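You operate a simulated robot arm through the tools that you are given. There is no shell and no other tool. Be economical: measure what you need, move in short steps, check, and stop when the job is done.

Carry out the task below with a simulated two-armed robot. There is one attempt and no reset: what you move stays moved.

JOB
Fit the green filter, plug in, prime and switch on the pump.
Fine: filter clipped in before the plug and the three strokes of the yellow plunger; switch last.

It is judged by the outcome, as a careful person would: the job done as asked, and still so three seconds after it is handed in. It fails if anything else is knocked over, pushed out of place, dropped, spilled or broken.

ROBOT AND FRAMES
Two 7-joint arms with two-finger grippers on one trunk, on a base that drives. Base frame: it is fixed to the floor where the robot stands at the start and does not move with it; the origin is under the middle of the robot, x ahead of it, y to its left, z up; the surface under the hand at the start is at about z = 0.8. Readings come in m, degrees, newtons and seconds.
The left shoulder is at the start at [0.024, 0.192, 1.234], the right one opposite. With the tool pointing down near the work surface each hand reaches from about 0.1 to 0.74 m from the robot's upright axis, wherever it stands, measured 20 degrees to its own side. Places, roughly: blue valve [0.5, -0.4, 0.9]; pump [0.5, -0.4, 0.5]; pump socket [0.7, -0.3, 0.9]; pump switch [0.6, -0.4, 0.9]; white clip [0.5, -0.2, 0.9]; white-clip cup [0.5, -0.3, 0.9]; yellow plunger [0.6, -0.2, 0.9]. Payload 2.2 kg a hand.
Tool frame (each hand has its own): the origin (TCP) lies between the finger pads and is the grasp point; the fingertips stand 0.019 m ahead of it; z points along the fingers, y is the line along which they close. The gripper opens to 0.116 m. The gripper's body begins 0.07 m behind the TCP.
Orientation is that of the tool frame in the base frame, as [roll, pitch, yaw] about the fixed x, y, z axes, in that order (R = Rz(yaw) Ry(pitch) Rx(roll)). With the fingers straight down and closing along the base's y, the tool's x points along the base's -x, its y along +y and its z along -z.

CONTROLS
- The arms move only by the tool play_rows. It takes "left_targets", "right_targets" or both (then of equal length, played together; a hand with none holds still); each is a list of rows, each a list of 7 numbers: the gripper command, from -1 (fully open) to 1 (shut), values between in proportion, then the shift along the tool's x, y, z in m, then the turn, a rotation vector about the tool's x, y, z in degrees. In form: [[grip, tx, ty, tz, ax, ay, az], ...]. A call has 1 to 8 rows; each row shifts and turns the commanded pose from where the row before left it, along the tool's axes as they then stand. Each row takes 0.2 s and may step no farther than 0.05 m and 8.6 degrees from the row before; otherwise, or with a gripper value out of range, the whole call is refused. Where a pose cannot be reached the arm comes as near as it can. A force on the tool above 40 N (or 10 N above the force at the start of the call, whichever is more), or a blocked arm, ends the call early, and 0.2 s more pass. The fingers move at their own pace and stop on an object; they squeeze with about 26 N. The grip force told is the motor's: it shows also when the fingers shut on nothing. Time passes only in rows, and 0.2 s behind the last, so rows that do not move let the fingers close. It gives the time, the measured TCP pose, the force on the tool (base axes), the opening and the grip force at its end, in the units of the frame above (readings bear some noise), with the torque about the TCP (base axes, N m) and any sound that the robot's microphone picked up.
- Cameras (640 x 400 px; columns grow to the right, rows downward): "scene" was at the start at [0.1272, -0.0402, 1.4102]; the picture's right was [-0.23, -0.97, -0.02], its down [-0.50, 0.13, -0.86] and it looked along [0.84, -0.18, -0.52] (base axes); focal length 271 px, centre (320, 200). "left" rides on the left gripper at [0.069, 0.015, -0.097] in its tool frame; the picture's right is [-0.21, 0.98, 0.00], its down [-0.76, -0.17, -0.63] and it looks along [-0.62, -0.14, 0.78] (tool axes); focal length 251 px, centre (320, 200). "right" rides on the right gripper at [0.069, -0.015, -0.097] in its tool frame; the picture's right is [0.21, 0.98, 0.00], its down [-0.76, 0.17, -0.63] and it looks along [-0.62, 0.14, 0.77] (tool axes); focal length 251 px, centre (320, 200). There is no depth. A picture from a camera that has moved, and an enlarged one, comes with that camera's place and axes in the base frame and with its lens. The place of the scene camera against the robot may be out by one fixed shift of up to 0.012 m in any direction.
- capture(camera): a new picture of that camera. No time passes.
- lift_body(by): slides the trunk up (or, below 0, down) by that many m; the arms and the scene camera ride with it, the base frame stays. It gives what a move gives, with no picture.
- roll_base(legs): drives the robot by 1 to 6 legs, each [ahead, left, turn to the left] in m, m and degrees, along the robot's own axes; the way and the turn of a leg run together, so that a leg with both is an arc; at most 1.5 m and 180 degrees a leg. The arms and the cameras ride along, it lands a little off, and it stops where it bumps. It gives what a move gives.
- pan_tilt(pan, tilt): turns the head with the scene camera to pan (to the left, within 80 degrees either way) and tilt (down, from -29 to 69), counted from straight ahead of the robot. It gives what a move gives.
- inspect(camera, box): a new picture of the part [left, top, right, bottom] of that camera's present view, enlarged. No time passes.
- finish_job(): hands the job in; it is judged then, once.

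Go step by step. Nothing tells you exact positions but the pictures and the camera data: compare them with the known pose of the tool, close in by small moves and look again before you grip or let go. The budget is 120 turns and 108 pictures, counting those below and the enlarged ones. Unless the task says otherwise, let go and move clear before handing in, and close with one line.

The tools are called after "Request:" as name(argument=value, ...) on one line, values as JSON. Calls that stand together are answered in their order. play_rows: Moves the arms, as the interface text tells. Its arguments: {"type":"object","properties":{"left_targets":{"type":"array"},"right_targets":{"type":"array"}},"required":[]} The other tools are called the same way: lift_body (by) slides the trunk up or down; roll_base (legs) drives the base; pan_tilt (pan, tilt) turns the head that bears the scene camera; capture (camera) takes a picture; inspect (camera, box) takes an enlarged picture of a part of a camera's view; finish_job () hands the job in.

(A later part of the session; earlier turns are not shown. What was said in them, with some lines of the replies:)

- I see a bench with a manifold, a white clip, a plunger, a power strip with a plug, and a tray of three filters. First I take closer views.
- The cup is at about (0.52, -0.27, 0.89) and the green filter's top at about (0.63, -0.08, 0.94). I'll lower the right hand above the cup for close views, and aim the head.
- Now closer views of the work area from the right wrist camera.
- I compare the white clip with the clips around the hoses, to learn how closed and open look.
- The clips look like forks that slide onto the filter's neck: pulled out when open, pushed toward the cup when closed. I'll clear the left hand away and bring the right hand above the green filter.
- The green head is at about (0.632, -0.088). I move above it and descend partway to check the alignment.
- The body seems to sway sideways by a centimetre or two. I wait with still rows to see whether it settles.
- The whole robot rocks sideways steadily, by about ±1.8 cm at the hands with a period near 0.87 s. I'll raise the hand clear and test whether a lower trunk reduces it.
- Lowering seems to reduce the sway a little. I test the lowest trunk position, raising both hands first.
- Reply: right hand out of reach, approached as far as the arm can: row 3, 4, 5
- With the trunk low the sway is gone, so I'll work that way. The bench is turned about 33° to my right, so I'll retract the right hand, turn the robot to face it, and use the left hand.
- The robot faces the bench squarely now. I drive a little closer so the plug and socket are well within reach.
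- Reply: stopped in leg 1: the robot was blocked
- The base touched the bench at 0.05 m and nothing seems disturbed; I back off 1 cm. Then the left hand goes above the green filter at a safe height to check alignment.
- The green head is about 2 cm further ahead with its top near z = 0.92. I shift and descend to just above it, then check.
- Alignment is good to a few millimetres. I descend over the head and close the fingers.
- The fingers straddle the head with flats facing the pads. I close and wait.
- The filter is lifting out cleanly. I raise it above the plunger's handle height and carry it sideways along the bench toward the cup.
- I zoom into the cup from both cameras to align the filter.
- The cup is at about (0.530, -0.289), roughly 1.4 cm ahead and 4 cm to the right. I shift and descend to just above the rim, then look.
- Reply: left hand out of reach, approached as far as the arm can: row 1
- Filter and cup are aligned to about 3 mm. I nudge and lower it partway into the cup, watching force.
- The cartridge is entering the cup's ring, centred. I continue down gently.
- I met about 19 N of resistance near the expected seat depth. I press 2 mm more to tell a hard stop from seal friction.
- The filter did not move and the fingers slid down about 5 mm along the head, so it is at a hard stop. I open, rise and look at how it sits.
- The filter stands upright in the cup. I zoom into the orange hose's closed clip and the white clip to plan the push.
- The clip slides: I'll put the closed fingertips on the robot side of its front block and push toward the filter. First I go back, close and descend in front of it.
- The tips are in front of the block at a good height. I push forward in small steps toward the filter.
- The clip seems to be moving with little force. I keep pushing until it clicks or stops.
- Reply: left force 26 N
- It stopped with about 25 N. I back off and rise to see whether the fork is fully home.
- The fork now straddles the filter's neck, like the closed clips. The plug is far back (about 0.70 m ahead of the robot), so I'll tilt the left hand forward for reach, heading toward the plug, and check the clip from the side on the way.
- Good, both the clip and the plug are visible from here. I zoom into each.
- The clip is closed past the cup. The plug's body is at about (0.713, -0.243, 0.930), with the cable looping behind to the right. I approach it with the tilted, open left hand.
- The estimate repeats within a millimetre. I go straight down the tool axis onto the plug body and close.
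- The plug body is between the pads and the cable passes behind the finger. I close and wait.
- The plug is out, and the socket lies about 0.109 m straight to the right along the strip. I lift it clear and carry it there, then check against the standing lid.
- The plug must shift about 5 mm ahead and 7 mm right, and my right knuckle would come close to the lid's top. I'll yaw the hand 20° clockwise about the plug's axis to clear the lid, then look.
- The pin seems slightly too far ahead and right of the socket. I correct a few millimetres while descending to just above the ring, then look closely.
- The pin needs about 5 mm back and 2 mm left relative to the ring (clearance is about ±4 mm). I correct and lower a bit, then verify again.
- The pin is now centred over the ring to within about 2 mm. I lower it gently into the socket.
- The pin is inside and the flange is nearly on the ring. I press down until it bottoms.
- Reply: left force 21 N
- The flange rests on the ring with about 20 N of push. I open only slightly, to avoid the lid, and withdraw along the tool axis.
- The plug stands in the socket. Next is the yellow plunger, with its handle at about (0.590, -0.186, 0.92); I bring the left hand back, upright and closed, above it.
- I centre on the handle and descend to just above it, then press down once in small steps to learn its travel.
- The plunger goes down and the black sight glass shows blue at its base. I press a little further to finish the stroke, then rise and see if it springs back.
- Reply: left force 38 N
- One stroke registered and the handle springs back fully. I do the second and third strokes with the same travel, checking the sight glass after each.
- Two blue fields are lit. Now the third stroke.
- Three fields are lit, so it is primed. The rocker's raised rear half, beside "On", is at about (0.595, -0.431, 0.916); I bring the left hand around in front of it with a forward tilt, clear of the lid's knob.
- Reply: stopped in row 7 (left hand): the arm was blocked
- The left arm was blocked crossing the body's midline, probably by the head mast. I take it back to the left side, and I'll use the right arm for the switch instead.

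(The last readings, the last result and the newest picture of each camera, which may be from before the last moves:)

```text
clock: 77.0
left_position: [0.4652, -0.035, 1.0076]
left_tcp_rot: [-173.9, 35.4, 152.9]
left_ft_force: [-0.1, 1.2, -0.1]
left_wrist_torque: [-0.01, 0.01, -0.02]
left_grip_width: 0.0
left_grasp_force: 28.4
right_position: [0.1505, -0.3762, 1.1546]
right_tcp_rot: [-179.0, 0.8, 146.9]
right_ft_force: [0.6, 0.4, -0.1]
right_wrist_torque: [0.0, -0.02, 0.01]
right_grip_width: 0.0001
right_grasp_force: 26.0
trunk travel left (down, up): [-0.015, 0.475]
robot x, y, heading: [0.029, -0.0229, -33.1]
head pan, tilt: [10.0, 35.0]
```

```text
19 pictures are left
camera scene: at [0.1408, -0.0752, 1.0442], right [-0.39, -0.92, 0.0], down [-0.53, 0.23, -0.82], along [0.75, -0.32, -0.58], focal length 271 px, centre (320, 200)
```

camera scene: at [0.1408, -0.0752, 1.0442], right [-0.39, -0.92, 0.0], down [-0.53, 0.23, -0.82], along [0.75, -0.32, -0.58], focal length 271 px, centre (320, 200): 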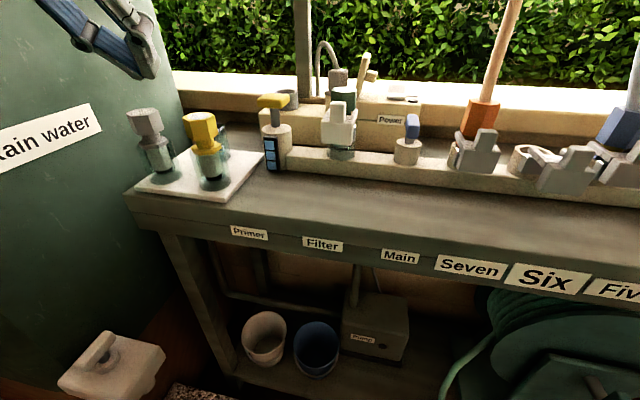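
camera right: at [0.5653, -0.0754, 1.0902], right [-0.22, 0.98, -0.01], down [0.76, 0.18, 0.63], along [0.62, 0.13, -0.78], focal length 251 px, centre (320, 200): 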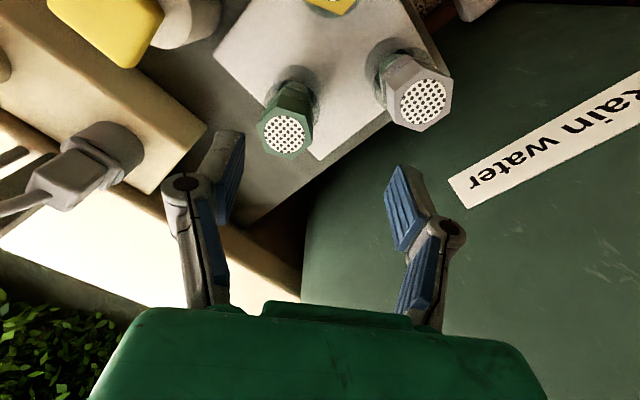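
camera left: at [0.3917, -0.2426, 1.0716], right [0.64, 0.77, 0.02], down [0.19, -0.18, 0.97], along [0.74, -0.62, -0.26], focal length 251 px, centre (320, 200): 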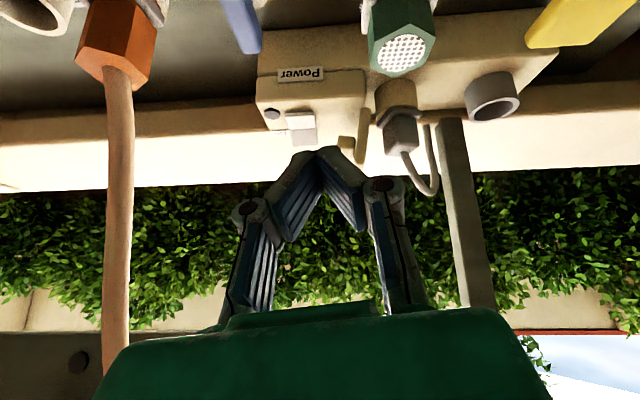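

The head view is back to normal and nothing was disturbed. Now the right hand, closed, moves to the front of the switch.

Request:
play_rows(right_targets=[[1, -0.0286, 0.0268, 0.0175, 0, 0, 0], [1, -0.0286, 0.0268, 0.0175, 0, 0, 0], [1, -0.0286, 0.0268, 0.0175, 0, 0, 0], [1, -0.0286, 0.0268, 0.0175, 0, 0, 0], [1, -0.0286, 0.0268, 0.0175, 0, 0, 0], [1, -0.0286, 0.0268, 0.0175, 0, 0, 0], [1, -0.0286, 0.0268, 0.0175, 0, 0, 0], [1, 0, 0, 0, 0, 0, 0]])

Request:
play_rows(right_targets=[[1, -0.01, 0, 0, 0, -8.5, 0], [1, -0.01, 0, 0, 0, -8.5, 0], [1, -0.01, 0, 0, 0, -8.5, 0], [1, 0, 0, 0, 0, -4.5, 0], [1, 0, 0, 0, 0, 0, 0], [1, 0, 0, 0, 0, 0, 0]])

Request:
capture(camera="right")

Request:
capture(camera="scene")

```text
clock: 78.8
left_position: [0.4639, -0.034, 1.0081]
left_tcp_rot: [-173.7, 35.4, 152.8]
left_ft_force: [-0.3, 0.7, -0.1]
left_wrist_torque: [0.0, 0.02, -0.02]
left_grip_width: 0.0
left_grasp_force: 28.9
right_position: [0.42, -0.3324, 1.0309]
right_tcp_rot: [-179.1, 0.8, 146.9]
right_ft_force: [0.4, -0.3, 0.3]
right_wrist_torque: [0.0, 0.0, -0.01]
right_grip_width: 0.0
right_grasp_force: 25.9
trunk travel left (down, up): [-0.015, 0.475]
robot x, y, heading: [0.0295, -0.0242, -33.2]
head pan, tilt: [10.0, 35.0]
```

```text
clock: 80.2
left_position: [0.4661, -0.0344, 1.0069]
left_tcp_rot: [-173.9, 35.4, 152.9]
left_ft_force: [-0.2, 0.0, -0.5]
left_wrist_torque: [-0.02, 0.03, -0.03]
left_grip_width: 0.0001
left_grasp_force: 28.4
right_position: [0.446, -0.3471, 1.0364]
right_tcp_rot: [-178.8, 30.8, 147.5]
right_ft_force: [0.3, -0.5, 0.4]
right_wrist_torque: [0.01, -0.04, -0.02]
right_grip_width: 0.0
right_grasp_force: 26.4
trunk travel left (down, up): [-0.015, 0.475]
robot x, y, heading: [0.0279, -0.0249, -32.9]
head pan, tilt: [10.0, 35.0]
```

```text
18 pictures are left
camera right: at [0.347, -0.2995, 1.084], right [0.38, 0.92, -0.13], down [0.37, -0.02, 0.93], along [0.85, -0.4, -0.35], focal length 251 px, centre (320, 200)
```

right: 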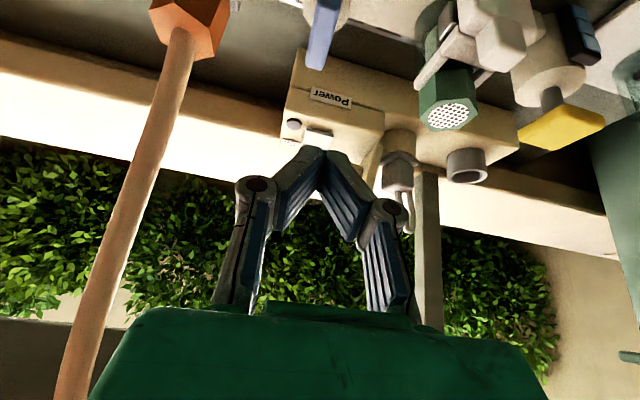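

```text
17 pictures are left
camera scene: at [0.1416, -0.0744, 1.0442], right [-0.39, -0.92, 0.0], down [-0.53, 0.23, -0.82], along [0.75, -0.32, -0.58], focal length 271 px, centre (320, 200)
```

scene: 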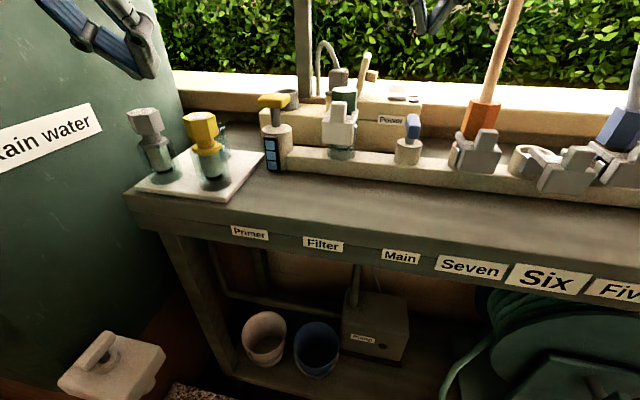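

I advance toward the switch to just behind and above it, then check the rear half's place.

Request:
play_rows(right_targets=[[1, -0.0277, 0, 0.0363, 0, 0, 0], [1, -0.0277, 0, 0.0363, 0, 0, 0], [1, -0.0277, 0, 0.0363, 0, 0, 0], [1, 0, 0, 0, 0, 0, 0], [1, 0, 0, 0, 0, 0, 0]])

Request:
capture(camera="right")

Request:
inspect(camera="scene", box=[330, 10, 450, 130])

```text
clock: 81.5
left_position: [0.4649, -0.0352, 1.0067]
left_tcp_rot: [-173.9, 35.3, 152.8]
left_ft_force: [-0.2, 0.1, 0.0]
left_wrist_torque: [-0.02, -0.02, -0.02]
left_grip_width: 0.0
left_grasp_force: 28.0
right_position: [0.5539, -0.4171, 0.9844]
right_tcp_rot: [-178.8, 30.7, 147.5]
right_ft_force: [0.7, -0.9, 0.2]
right_wrist_torque: [0.01, -0.02, -0.01]
right_grip_width: 0.0
right_grasp_force: 26.0
trunk travel left (down, up): [-0.015, 0.475]
robot x, y, heading: [0.0334, -0.0251, -33.3]
head pan, tilt: [10.0, 35.0]
```

```text
16 pictures are left
camera right: at [0.4558, -0.37, 1.0324], right [0.38, 0.92, -0.13], down [0.37, -0.03, 0.93], along [0.85, -0.4, -0.35], focal length 251 px, centre (320, 200)
```

right: 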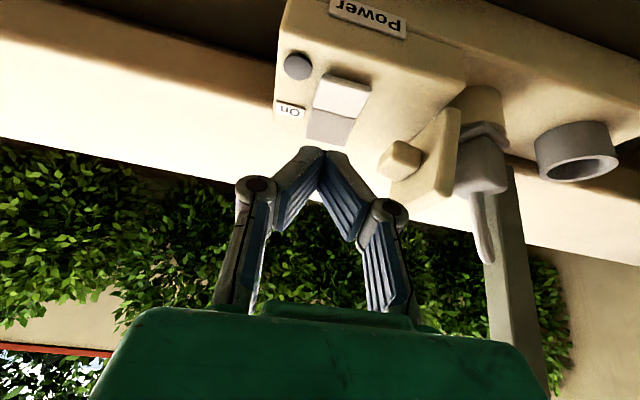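

```text
3.33 times, centred on (390, 70) of scene
camera zoom: at [0.1427, -0.0753, 1.044], right [-0.39, -0.92, 0.0], down [-0.53, 0.23, -0.82], along [0.75, -0.32, -0.58], focal length 905 px, centre (87, 633)
```

zoom: 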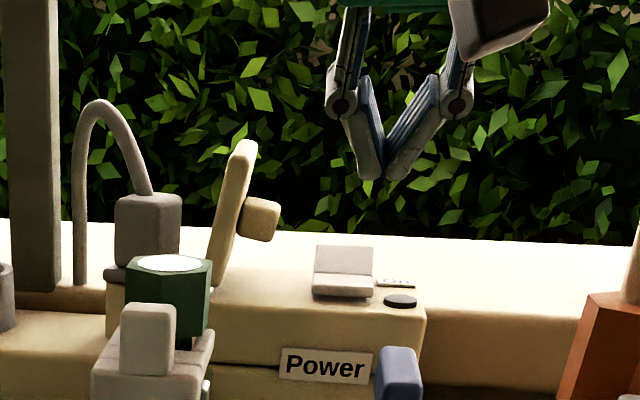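

The rear half is at h ≈ 0.74, l ≈ -0.04, clear of the knob. I move above it and press down in small steps.

Request:
play_rows(right_targets=[[1, -0.012, 0.002, 0.0247, 0, 0, 0], [1, -0.0121, 0.002, 0.0247, 0, 0, 0], [1, 0.0031, 0, 0.0052, 0, 0, 0], [1, 0.0031, 0, 0.0052, 0, 0, 0], [1, 0, 0, 0, 0, 0, 0]])

Request:
inspect(camera="scene", box=[350, 40, 430, 120])

Request:
inspect(camera="right", box=[240, 40, 440, 200])

```text
clock: 82.7
left_position: [0.4653, -0.0352, 1.006]
left_tcp_rot: [-174.0, 35.4, 152.8]
left_ft_force: [-0.1, -0.1, 1.0]
left_wrist_torque: [-0.01, 0.01, -0.02]
left_grip_width: 0.0002
left_grasp_force: 28.8
right_position: [0.5904, -0.4527, 0.9433]
right_tcp_rot: [-179.7, 30.4, 146.0]
right_ft_force: [-0.1, 0.0, -0.2]
right_wrist_torque: [0.01, 0.01, 0.0]
right_grip_width: 0.0
right_grasp_force: 26.1
trunk travel left (down, up): [-0.015, 0.475]
robot x, y, heading: [0.0289, -0.0253, -33.1]
head pan, tilt: [10.0, 35.0]
```

```text
5.00 times, centred on (390, 80) of scene
camera zoom: at [0.1424, -0.0752, 1.0441], right [-0.39, -0.92, 0.0], down [-0.53, 0.23, -0.82], along [0.75, -0.32, -0.58], focal length 1357 px, centre (-30, 800)
```

zoom: 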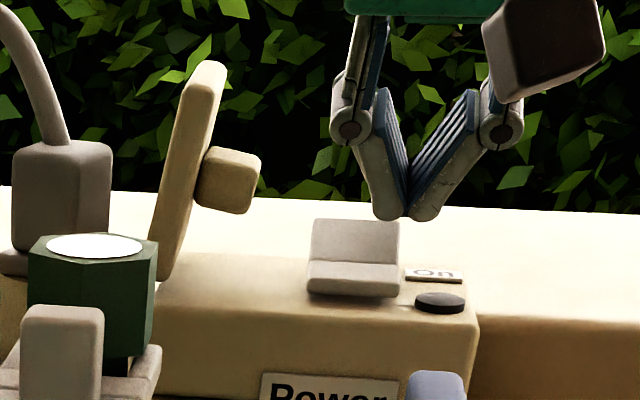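

```text
2.50 times, centred on (340, 120) of right
camera zoom: at [0.4928, -0.4035, 0.991], right [0.39, 0.91, -0.11], down [0.37, -0.04, 0.93], along [0.84, -0.41, -0.35], focal length 629 px, centre (270, 400)
```

zoom: 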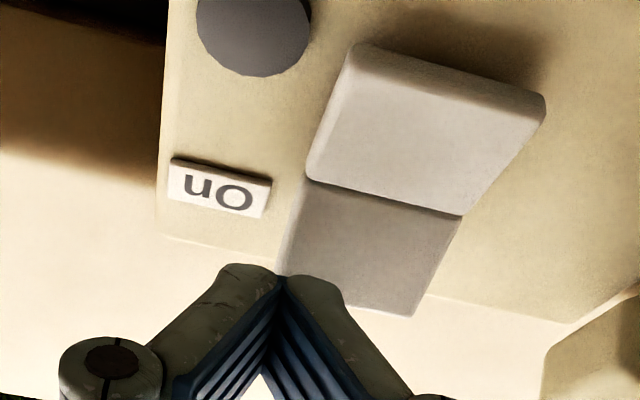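

The tip came down about 1.8 cm too far right, beside the rocker. I lift a little, shift left, and come down on the rear half.

Request:
play_rows(right_targets=[[1, -0.0077, 0, -0.0129, 0, 0, 0], [1, 0.0026, 0.018, -0.0015, 0, 0, 0], [1, 0, 0, 0, 0, 0, 0], [1, 0, 0, 0, 0, 0, 0]])

Request:
inspect(camera="right", box=[240, 40, 440, 200])

Request:
inspect(camera="scene", box=[350, 40, 430, 120])

```text
clock: 83.7
left_position: [0.4657, -0.0341, 1.0063]
left_tcp_rot: [-173.9, 35.2, 152.9]
left_ft_force: [-0.1, 0.1, 0.7]
left_wrist_torque: [0.0, -0.04, -0.02]
left_grip_width: 0.0
left_grasp_force: 29.0
right_position: [0.5945, -0.4461, 0.9649]
right_tcp_rot: [179.2, 30.7, 144.8]
right_ft_force: [0.0, -0.3, 0.1]
right_wrist_torque: [0.0, -0.05, 0.01]
right_grip_width: 0.0
right_grasp_force: 26.4
trunk travel left (down, up): [-0.015, 0.475]
robot x, y, heading: [0.0297, -0.0251, -32.8]
head pan, tilt: [10.0, 35.0]
```

```text
2.50 times, centred on (340, 120) of right
camera zoom: at [0.4962, -0.3966, 1.0124], right [0.41, 0.91, -0.1], down [0.36, -0.06, 0.93], along [0.84, -0.41, -0.35], focal length 629 px, centre (270, 400)
```

zoom: 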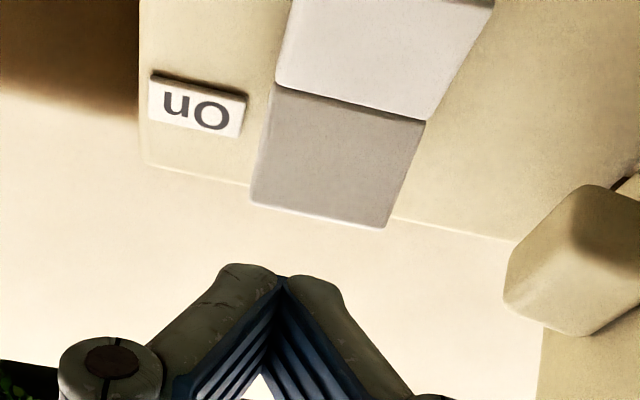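

```text
5.00 times, centred on (390, 80) of scene
camera zoom: at [0.1424, -0.0751, 1.0441], right [-0.39, -0.92, 0.0], down [-0.53, 0.23, -0.82], along [0.75, -0.32, -0.58], focal length 1357 px, centre (-30, 800)
```

zoom: 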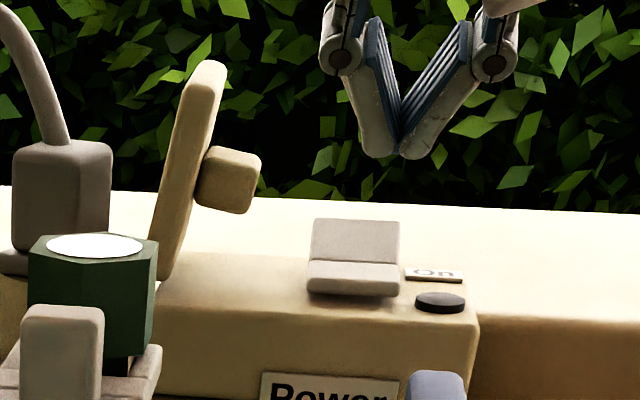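

The arm follows poorly toward the body's midline. I yaw the hand 20° counterclockwise about the vertical, which puts the wrist further right and also clears the lid knob.

Request:
play_rows(right_targets=[[1, 0, 0, 0, -3.41, 0, -5.73], [1, 0, 0, 0, -3.41, 0, -5.73], [1, 0, 0, 0, -3.41, 0, -5.73], [1, 0, 0, 0, 0, 0, 0], [1, 0, 0, 0, 0, 0, 0]])

Request:
inspect(camera="right", box=[240, 40, 440, 200])

```text
clock: 84.8
left_position: [0.4649, -0.0324, 1.0067]
left_tcp_rot: [-174.0, 35.4, 152.9]
left_ft_force: [-0.1, 0.4, 0.8]
left_wrist_torque: [0.01, -0.01, 0.02]
left_grip_width: 0.0
left_grasp_force: 28.3
right_position: [0.5999, -0.4236, 0.9573]
right_tcp_rot: [-178.8, 30.4, 167.5]
right_ft_force: [-0.5, 0.1, 0.3]
right_wrist_torque: [0.02, 0.03, -0.02]
right_grip_width: 0.0
right_grasp_force: 26.1
trunk travel left (down, up): [-0.015, 0.475]
robot x, y, heading: [0.0277, -0.0229, -33.0]
head pan, tilt: [10.0, 35.0]
```

```text
2.50 times, centred on (340, 120) of right
camera zoom: at [0.491, -0.4126, 1.006], right [0.04, 0.99, -0.13], down [0.36, 0.1, 0.93], along [0.93, -0.08, -0.36], focal length 629 px, centre (270, 400)
```

zoom: 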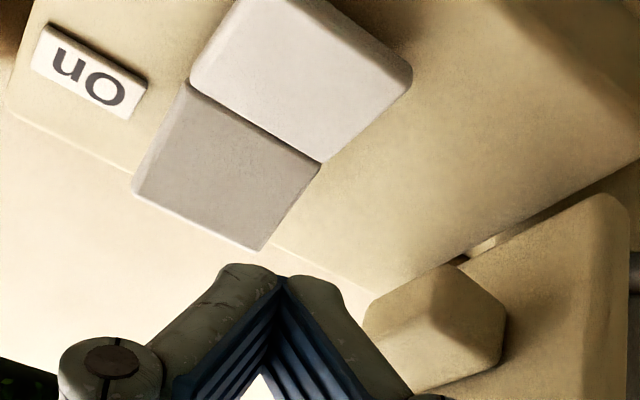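

Now the pose tracks well. The tip needs 1.2 cm to the right, then straight down onto the rear half.

Request:
play_rows(right_targets=[[1, 0, -0.012, 0, 0, 0, 0], [1, 0.0036, 0, 0.006, 0, 0, 0], [1, 0.0036, 0, 0.006, 0, 0, 0], [1, 0, 0, 0, 0, 0, 0]])

Request:
inspect(camera="right", box=[240, 40, 440, 200])

Request:
inspect(camera="scene", box=[350, 40, 430, 120])

```text
clock: 85.8
left_position: [0.4652, -0.0351, 1.0068]
left_tcp_rot: [-173.8, 35.4, 152.8]
left_ft_force: [0.2, 0.3, -0.1]
left_wrist_torque: [-0.01, 0.01, 0.01]
left_grip_width: 0.0
left_grasp_force: 28.2
right_position: [0.5969, -0.4356, 0.9435]
right_tcp_rot: [-178.9, 30.5, 167.3]
right_ft_force: [-0.1, 0.0, -0.1]
right_wrist_torque: [0.01, 0.01, 0.0]
right_grip_width: 0.0001
right_grasp_force: 25.9
trunk travel left (down, up): [-0.015, 0.475]
robot x, y, heading: [0.0286, -0.023, -33.0]
head pan, tilt: [10.0, 35.0]
```

```text
2.50 times, centred on (340, 120) of right
camera zoom: at [0.4879, -0.4236, 0.9927], right [0.04, 0.99, -0.13], down [0.36, 0.1, 0.93], along [0.93, -0.08, -0.36], focal length 629 px, centre (270, 400)
```

zoom: 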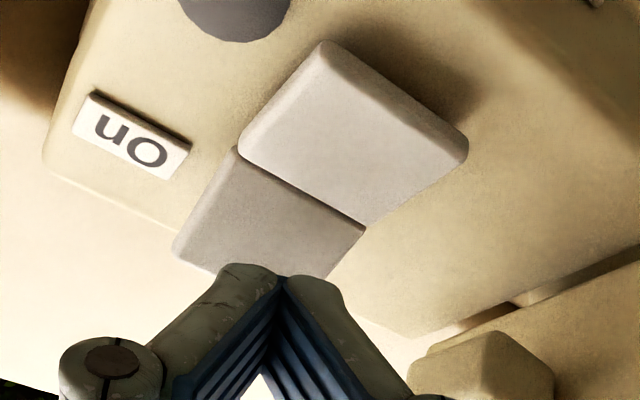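

```text
5.00 times, centred on (390, 80) of scene
camera zoom: at [0.1423, -0.0753, 1.0441], right [-0.39, -0.92, 0.0], down [-0.53, 0.23, -0.82], along [0.75, -0.32, -0.58], focal length 1357 px, centre (-30, 800)
```

zoom: 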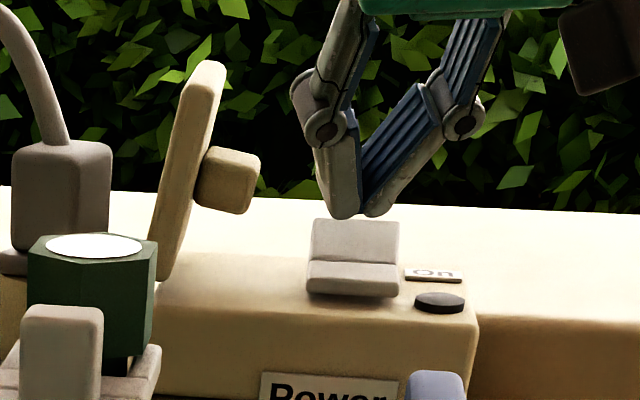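

The tip is aligned above the rear half. I shift 4 mm back and press down in small steps.

Request:
play_rows(right_targets=[[1, 0.0034, 0, -0.002, 0, 0, 0], [1, 0.003, 0, 0.0052, 0, 0, 0], [1, 0.003, 0, 0.0052, 0, 0, 0], [1, 0.0026, 0, 0.0043, 0, 0, 0], [1, 0, 0, 0, 0, 0, 0]])

Request:
inspect(camera="scene", box=[350, 40, 430, 120])

```text
clock: 87.0
left_position: [0.4641, -0.0345, 1.0072]
left_tcp_rot: [-174.0, 35.4, 152.9]
left_ft_force: [0.2, -0.4, -0.1]
left_wrist_torque: [-0.02, -0.06, -0.02]
left_grip_width: 0.0
left_grasp_force: 28.4
right_position: [0.594, -0.435, 0.9306]
right_tcp_rot: [-178.8, 30.6, 167.3]
right_ft_force: [0.6, 1.0, 12.5]
right_wrist_torque: [0.1, -0.04, -0.03]
right_grip_width: 0.0
right_grasp_force: 28.7
trunk travel left (down, up): [-0.015, 0.475]
robot x, y, heading: [0.0284, -0.0234, -33.0]
head pan, tilt: [10.0, 35.0]
```

```text
5.00 times, centred on (390, 80) of scene
camera zoom: at [0.1408, -0.0741, 1.0445], right [-0.39, -0.92, 0.0], down [-0.53, 0.23, -0.82], along [0.75, -0.32, -0.57], focal length 1357 px, centre (-30, 800)
```

zoom: 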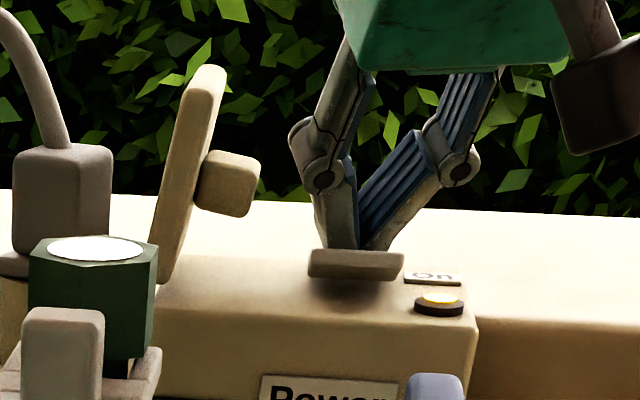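

The rocker flipped to On and its lamp lights yellow. I withdraw the right hand up and back, clear of everything, and check that it holds.

Request:
play_rows(right_targets=[[1, 0, 0, -0.03, 0, 0, 0], [1, 0, 0, -0.04, 0, 0, 0], [1, 0.03, 0, -0.03, 0, 0, 0], [1, 0.035, -0.01, -0.02, 0, 0, 0], [1, 0.035, -0.015, -0.02, 0, 0, 0], [1, 0.035, -0.015, -0.02, 0, 0, 0], [1, 0, 0, 0, 0, 0, 0], [1, 0, 0, 0, 0, 0, 0]])

Request:
capture(camera="scene")

Request:
inspect(camera="scene", box=[240, 30, 440, 180])

```text
clock: 88.8
left_position: [0.4648, -0.0357, 1.007]
left_tcp_rot: [-173.9, 35.4, 152.8]
left_ft_force: [-0.9, 0.1, -0.8]
left_wrist_torque: [0.0, -0.01, -0.02]
left_grip_width: 0.0
left_grasp_force: 28.3
right_position: [0.3907, -0.4262, 0.9955]
right_tcp_rot: [-178.9, 30.5, 167.4]
right_ft_force: [-0.3, -0.4, 0.4]
right_wrist_torque: [-0.01, 0.03, 0.01]
right_grip_width: 0.0001
right_grasp_force: 28.3
trunk travel left (down, up): [-0.015, 0.475]
robot x, y, heading: [0.0292, -0.0285, -33.0]
head pan, tilt: [10.0, 35.0]
```

```text
6 pictures are left
camera scene: at [0.1409, -0.0751, 1.0443], right [-0.39, -0.92, 0.0], down [-0.53, 0.23, -0.82], along [0.75, -0.32, -0.58], focal length 271 px, centre (320, 200)
```

scene: 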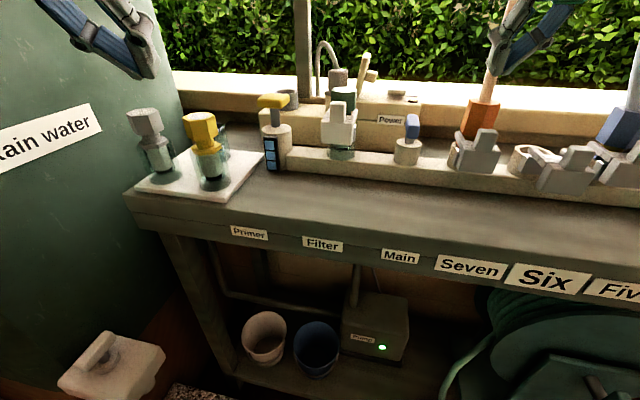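

```text
2.67 times, centred on (340, 105) of scene
camera zoom: at [0.1409, -0.0751, 1.0443], right [-0.39, -0.92, 0.0], down [-0.53, 0.23, -0.82], along [0.75, -0.32, -0.58], focal length 724 px, centre (267, 453)
```

zoom: 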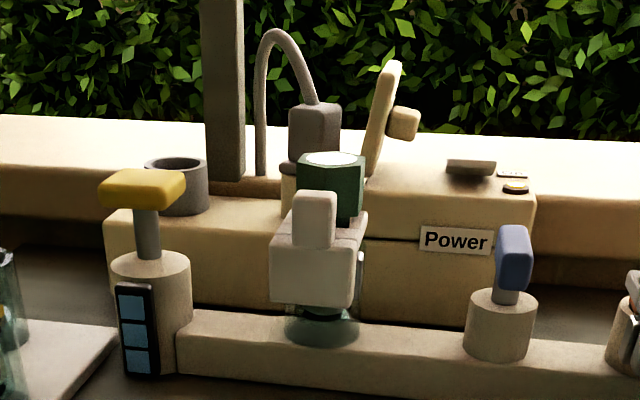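

The switch lamp and the pump's green light are both on, with filter, clip and plug in place. I back the right hand away from the orange hose and wait a moment.

Request:
play_rows(right_targets=[[1, 0.03, 0, -0.025, 0, 0, 0], [1, 0.03, 0, -0.03, 0, 0, 0], [1, 0.03, 0, -0.03, 0, 0, 0], [1, 0.03, 0, -0.02, 0, 0, 0], [1, 0, 0, 0, 0, 0, 0], [1, 0, 0, 0, 0, 0, 0], [1, 0, 0, 0, 0, 0, 0], [1, 0, 0, 0, 0, 0, 0]])

Request:
capture(camera="scene")

```text
clock: 90.7
left_position: [0.4638, -0.0362, 1.0071]
left_tcp_rot: [-174.0, 35.5, 152.9]
left_ft_force: [-0.1, -0.5, -0.2]
left_wrist_torque: [0.02, 0.02, 0.02]
left_grip_width: 0.0
left_grasp_force: 28.7
right_position: [0.235, -0.3925, 1.0251]
right_tcp_rot: [-178.8, 30.4, 167.4]
right_ft_force: [0.3, -0.3, -0.8]
right_wrist_torque: [-0.01, 0.0, 0.0]
right_grip_width: 0.0001
right_grasp_force: 28.5
trunk travel left (down, up): [-0.015, 0.475]
robot x, y, heading: [0.0282, -0.0242, -32.9]
head pan, tilt: [10.0, 35.0]
```

```text
4 pictures are left
camera scene: at [0.1404, -0.0755, 1.0443], right [-0.39, -0.92, 0.0], down [-0.53, 0.23, -0.82], along [0.75, -0.32, -0.57], focal length 271 px, centre (320, 200)
```

scene: 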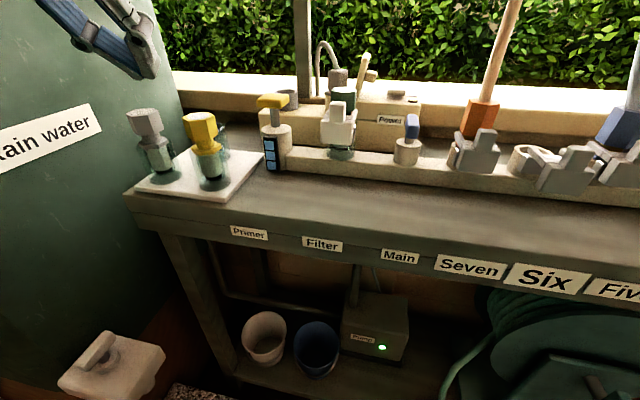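

Everything holds: the pump light is still green and both hands are clear. I hand the job in.

Request:
finish_job()

```text
The job is handed in.
```

The green filter is clipped in, the pump is plugged in, primed with three strokes and switched on last, and its green light was still on when I handed the job in.
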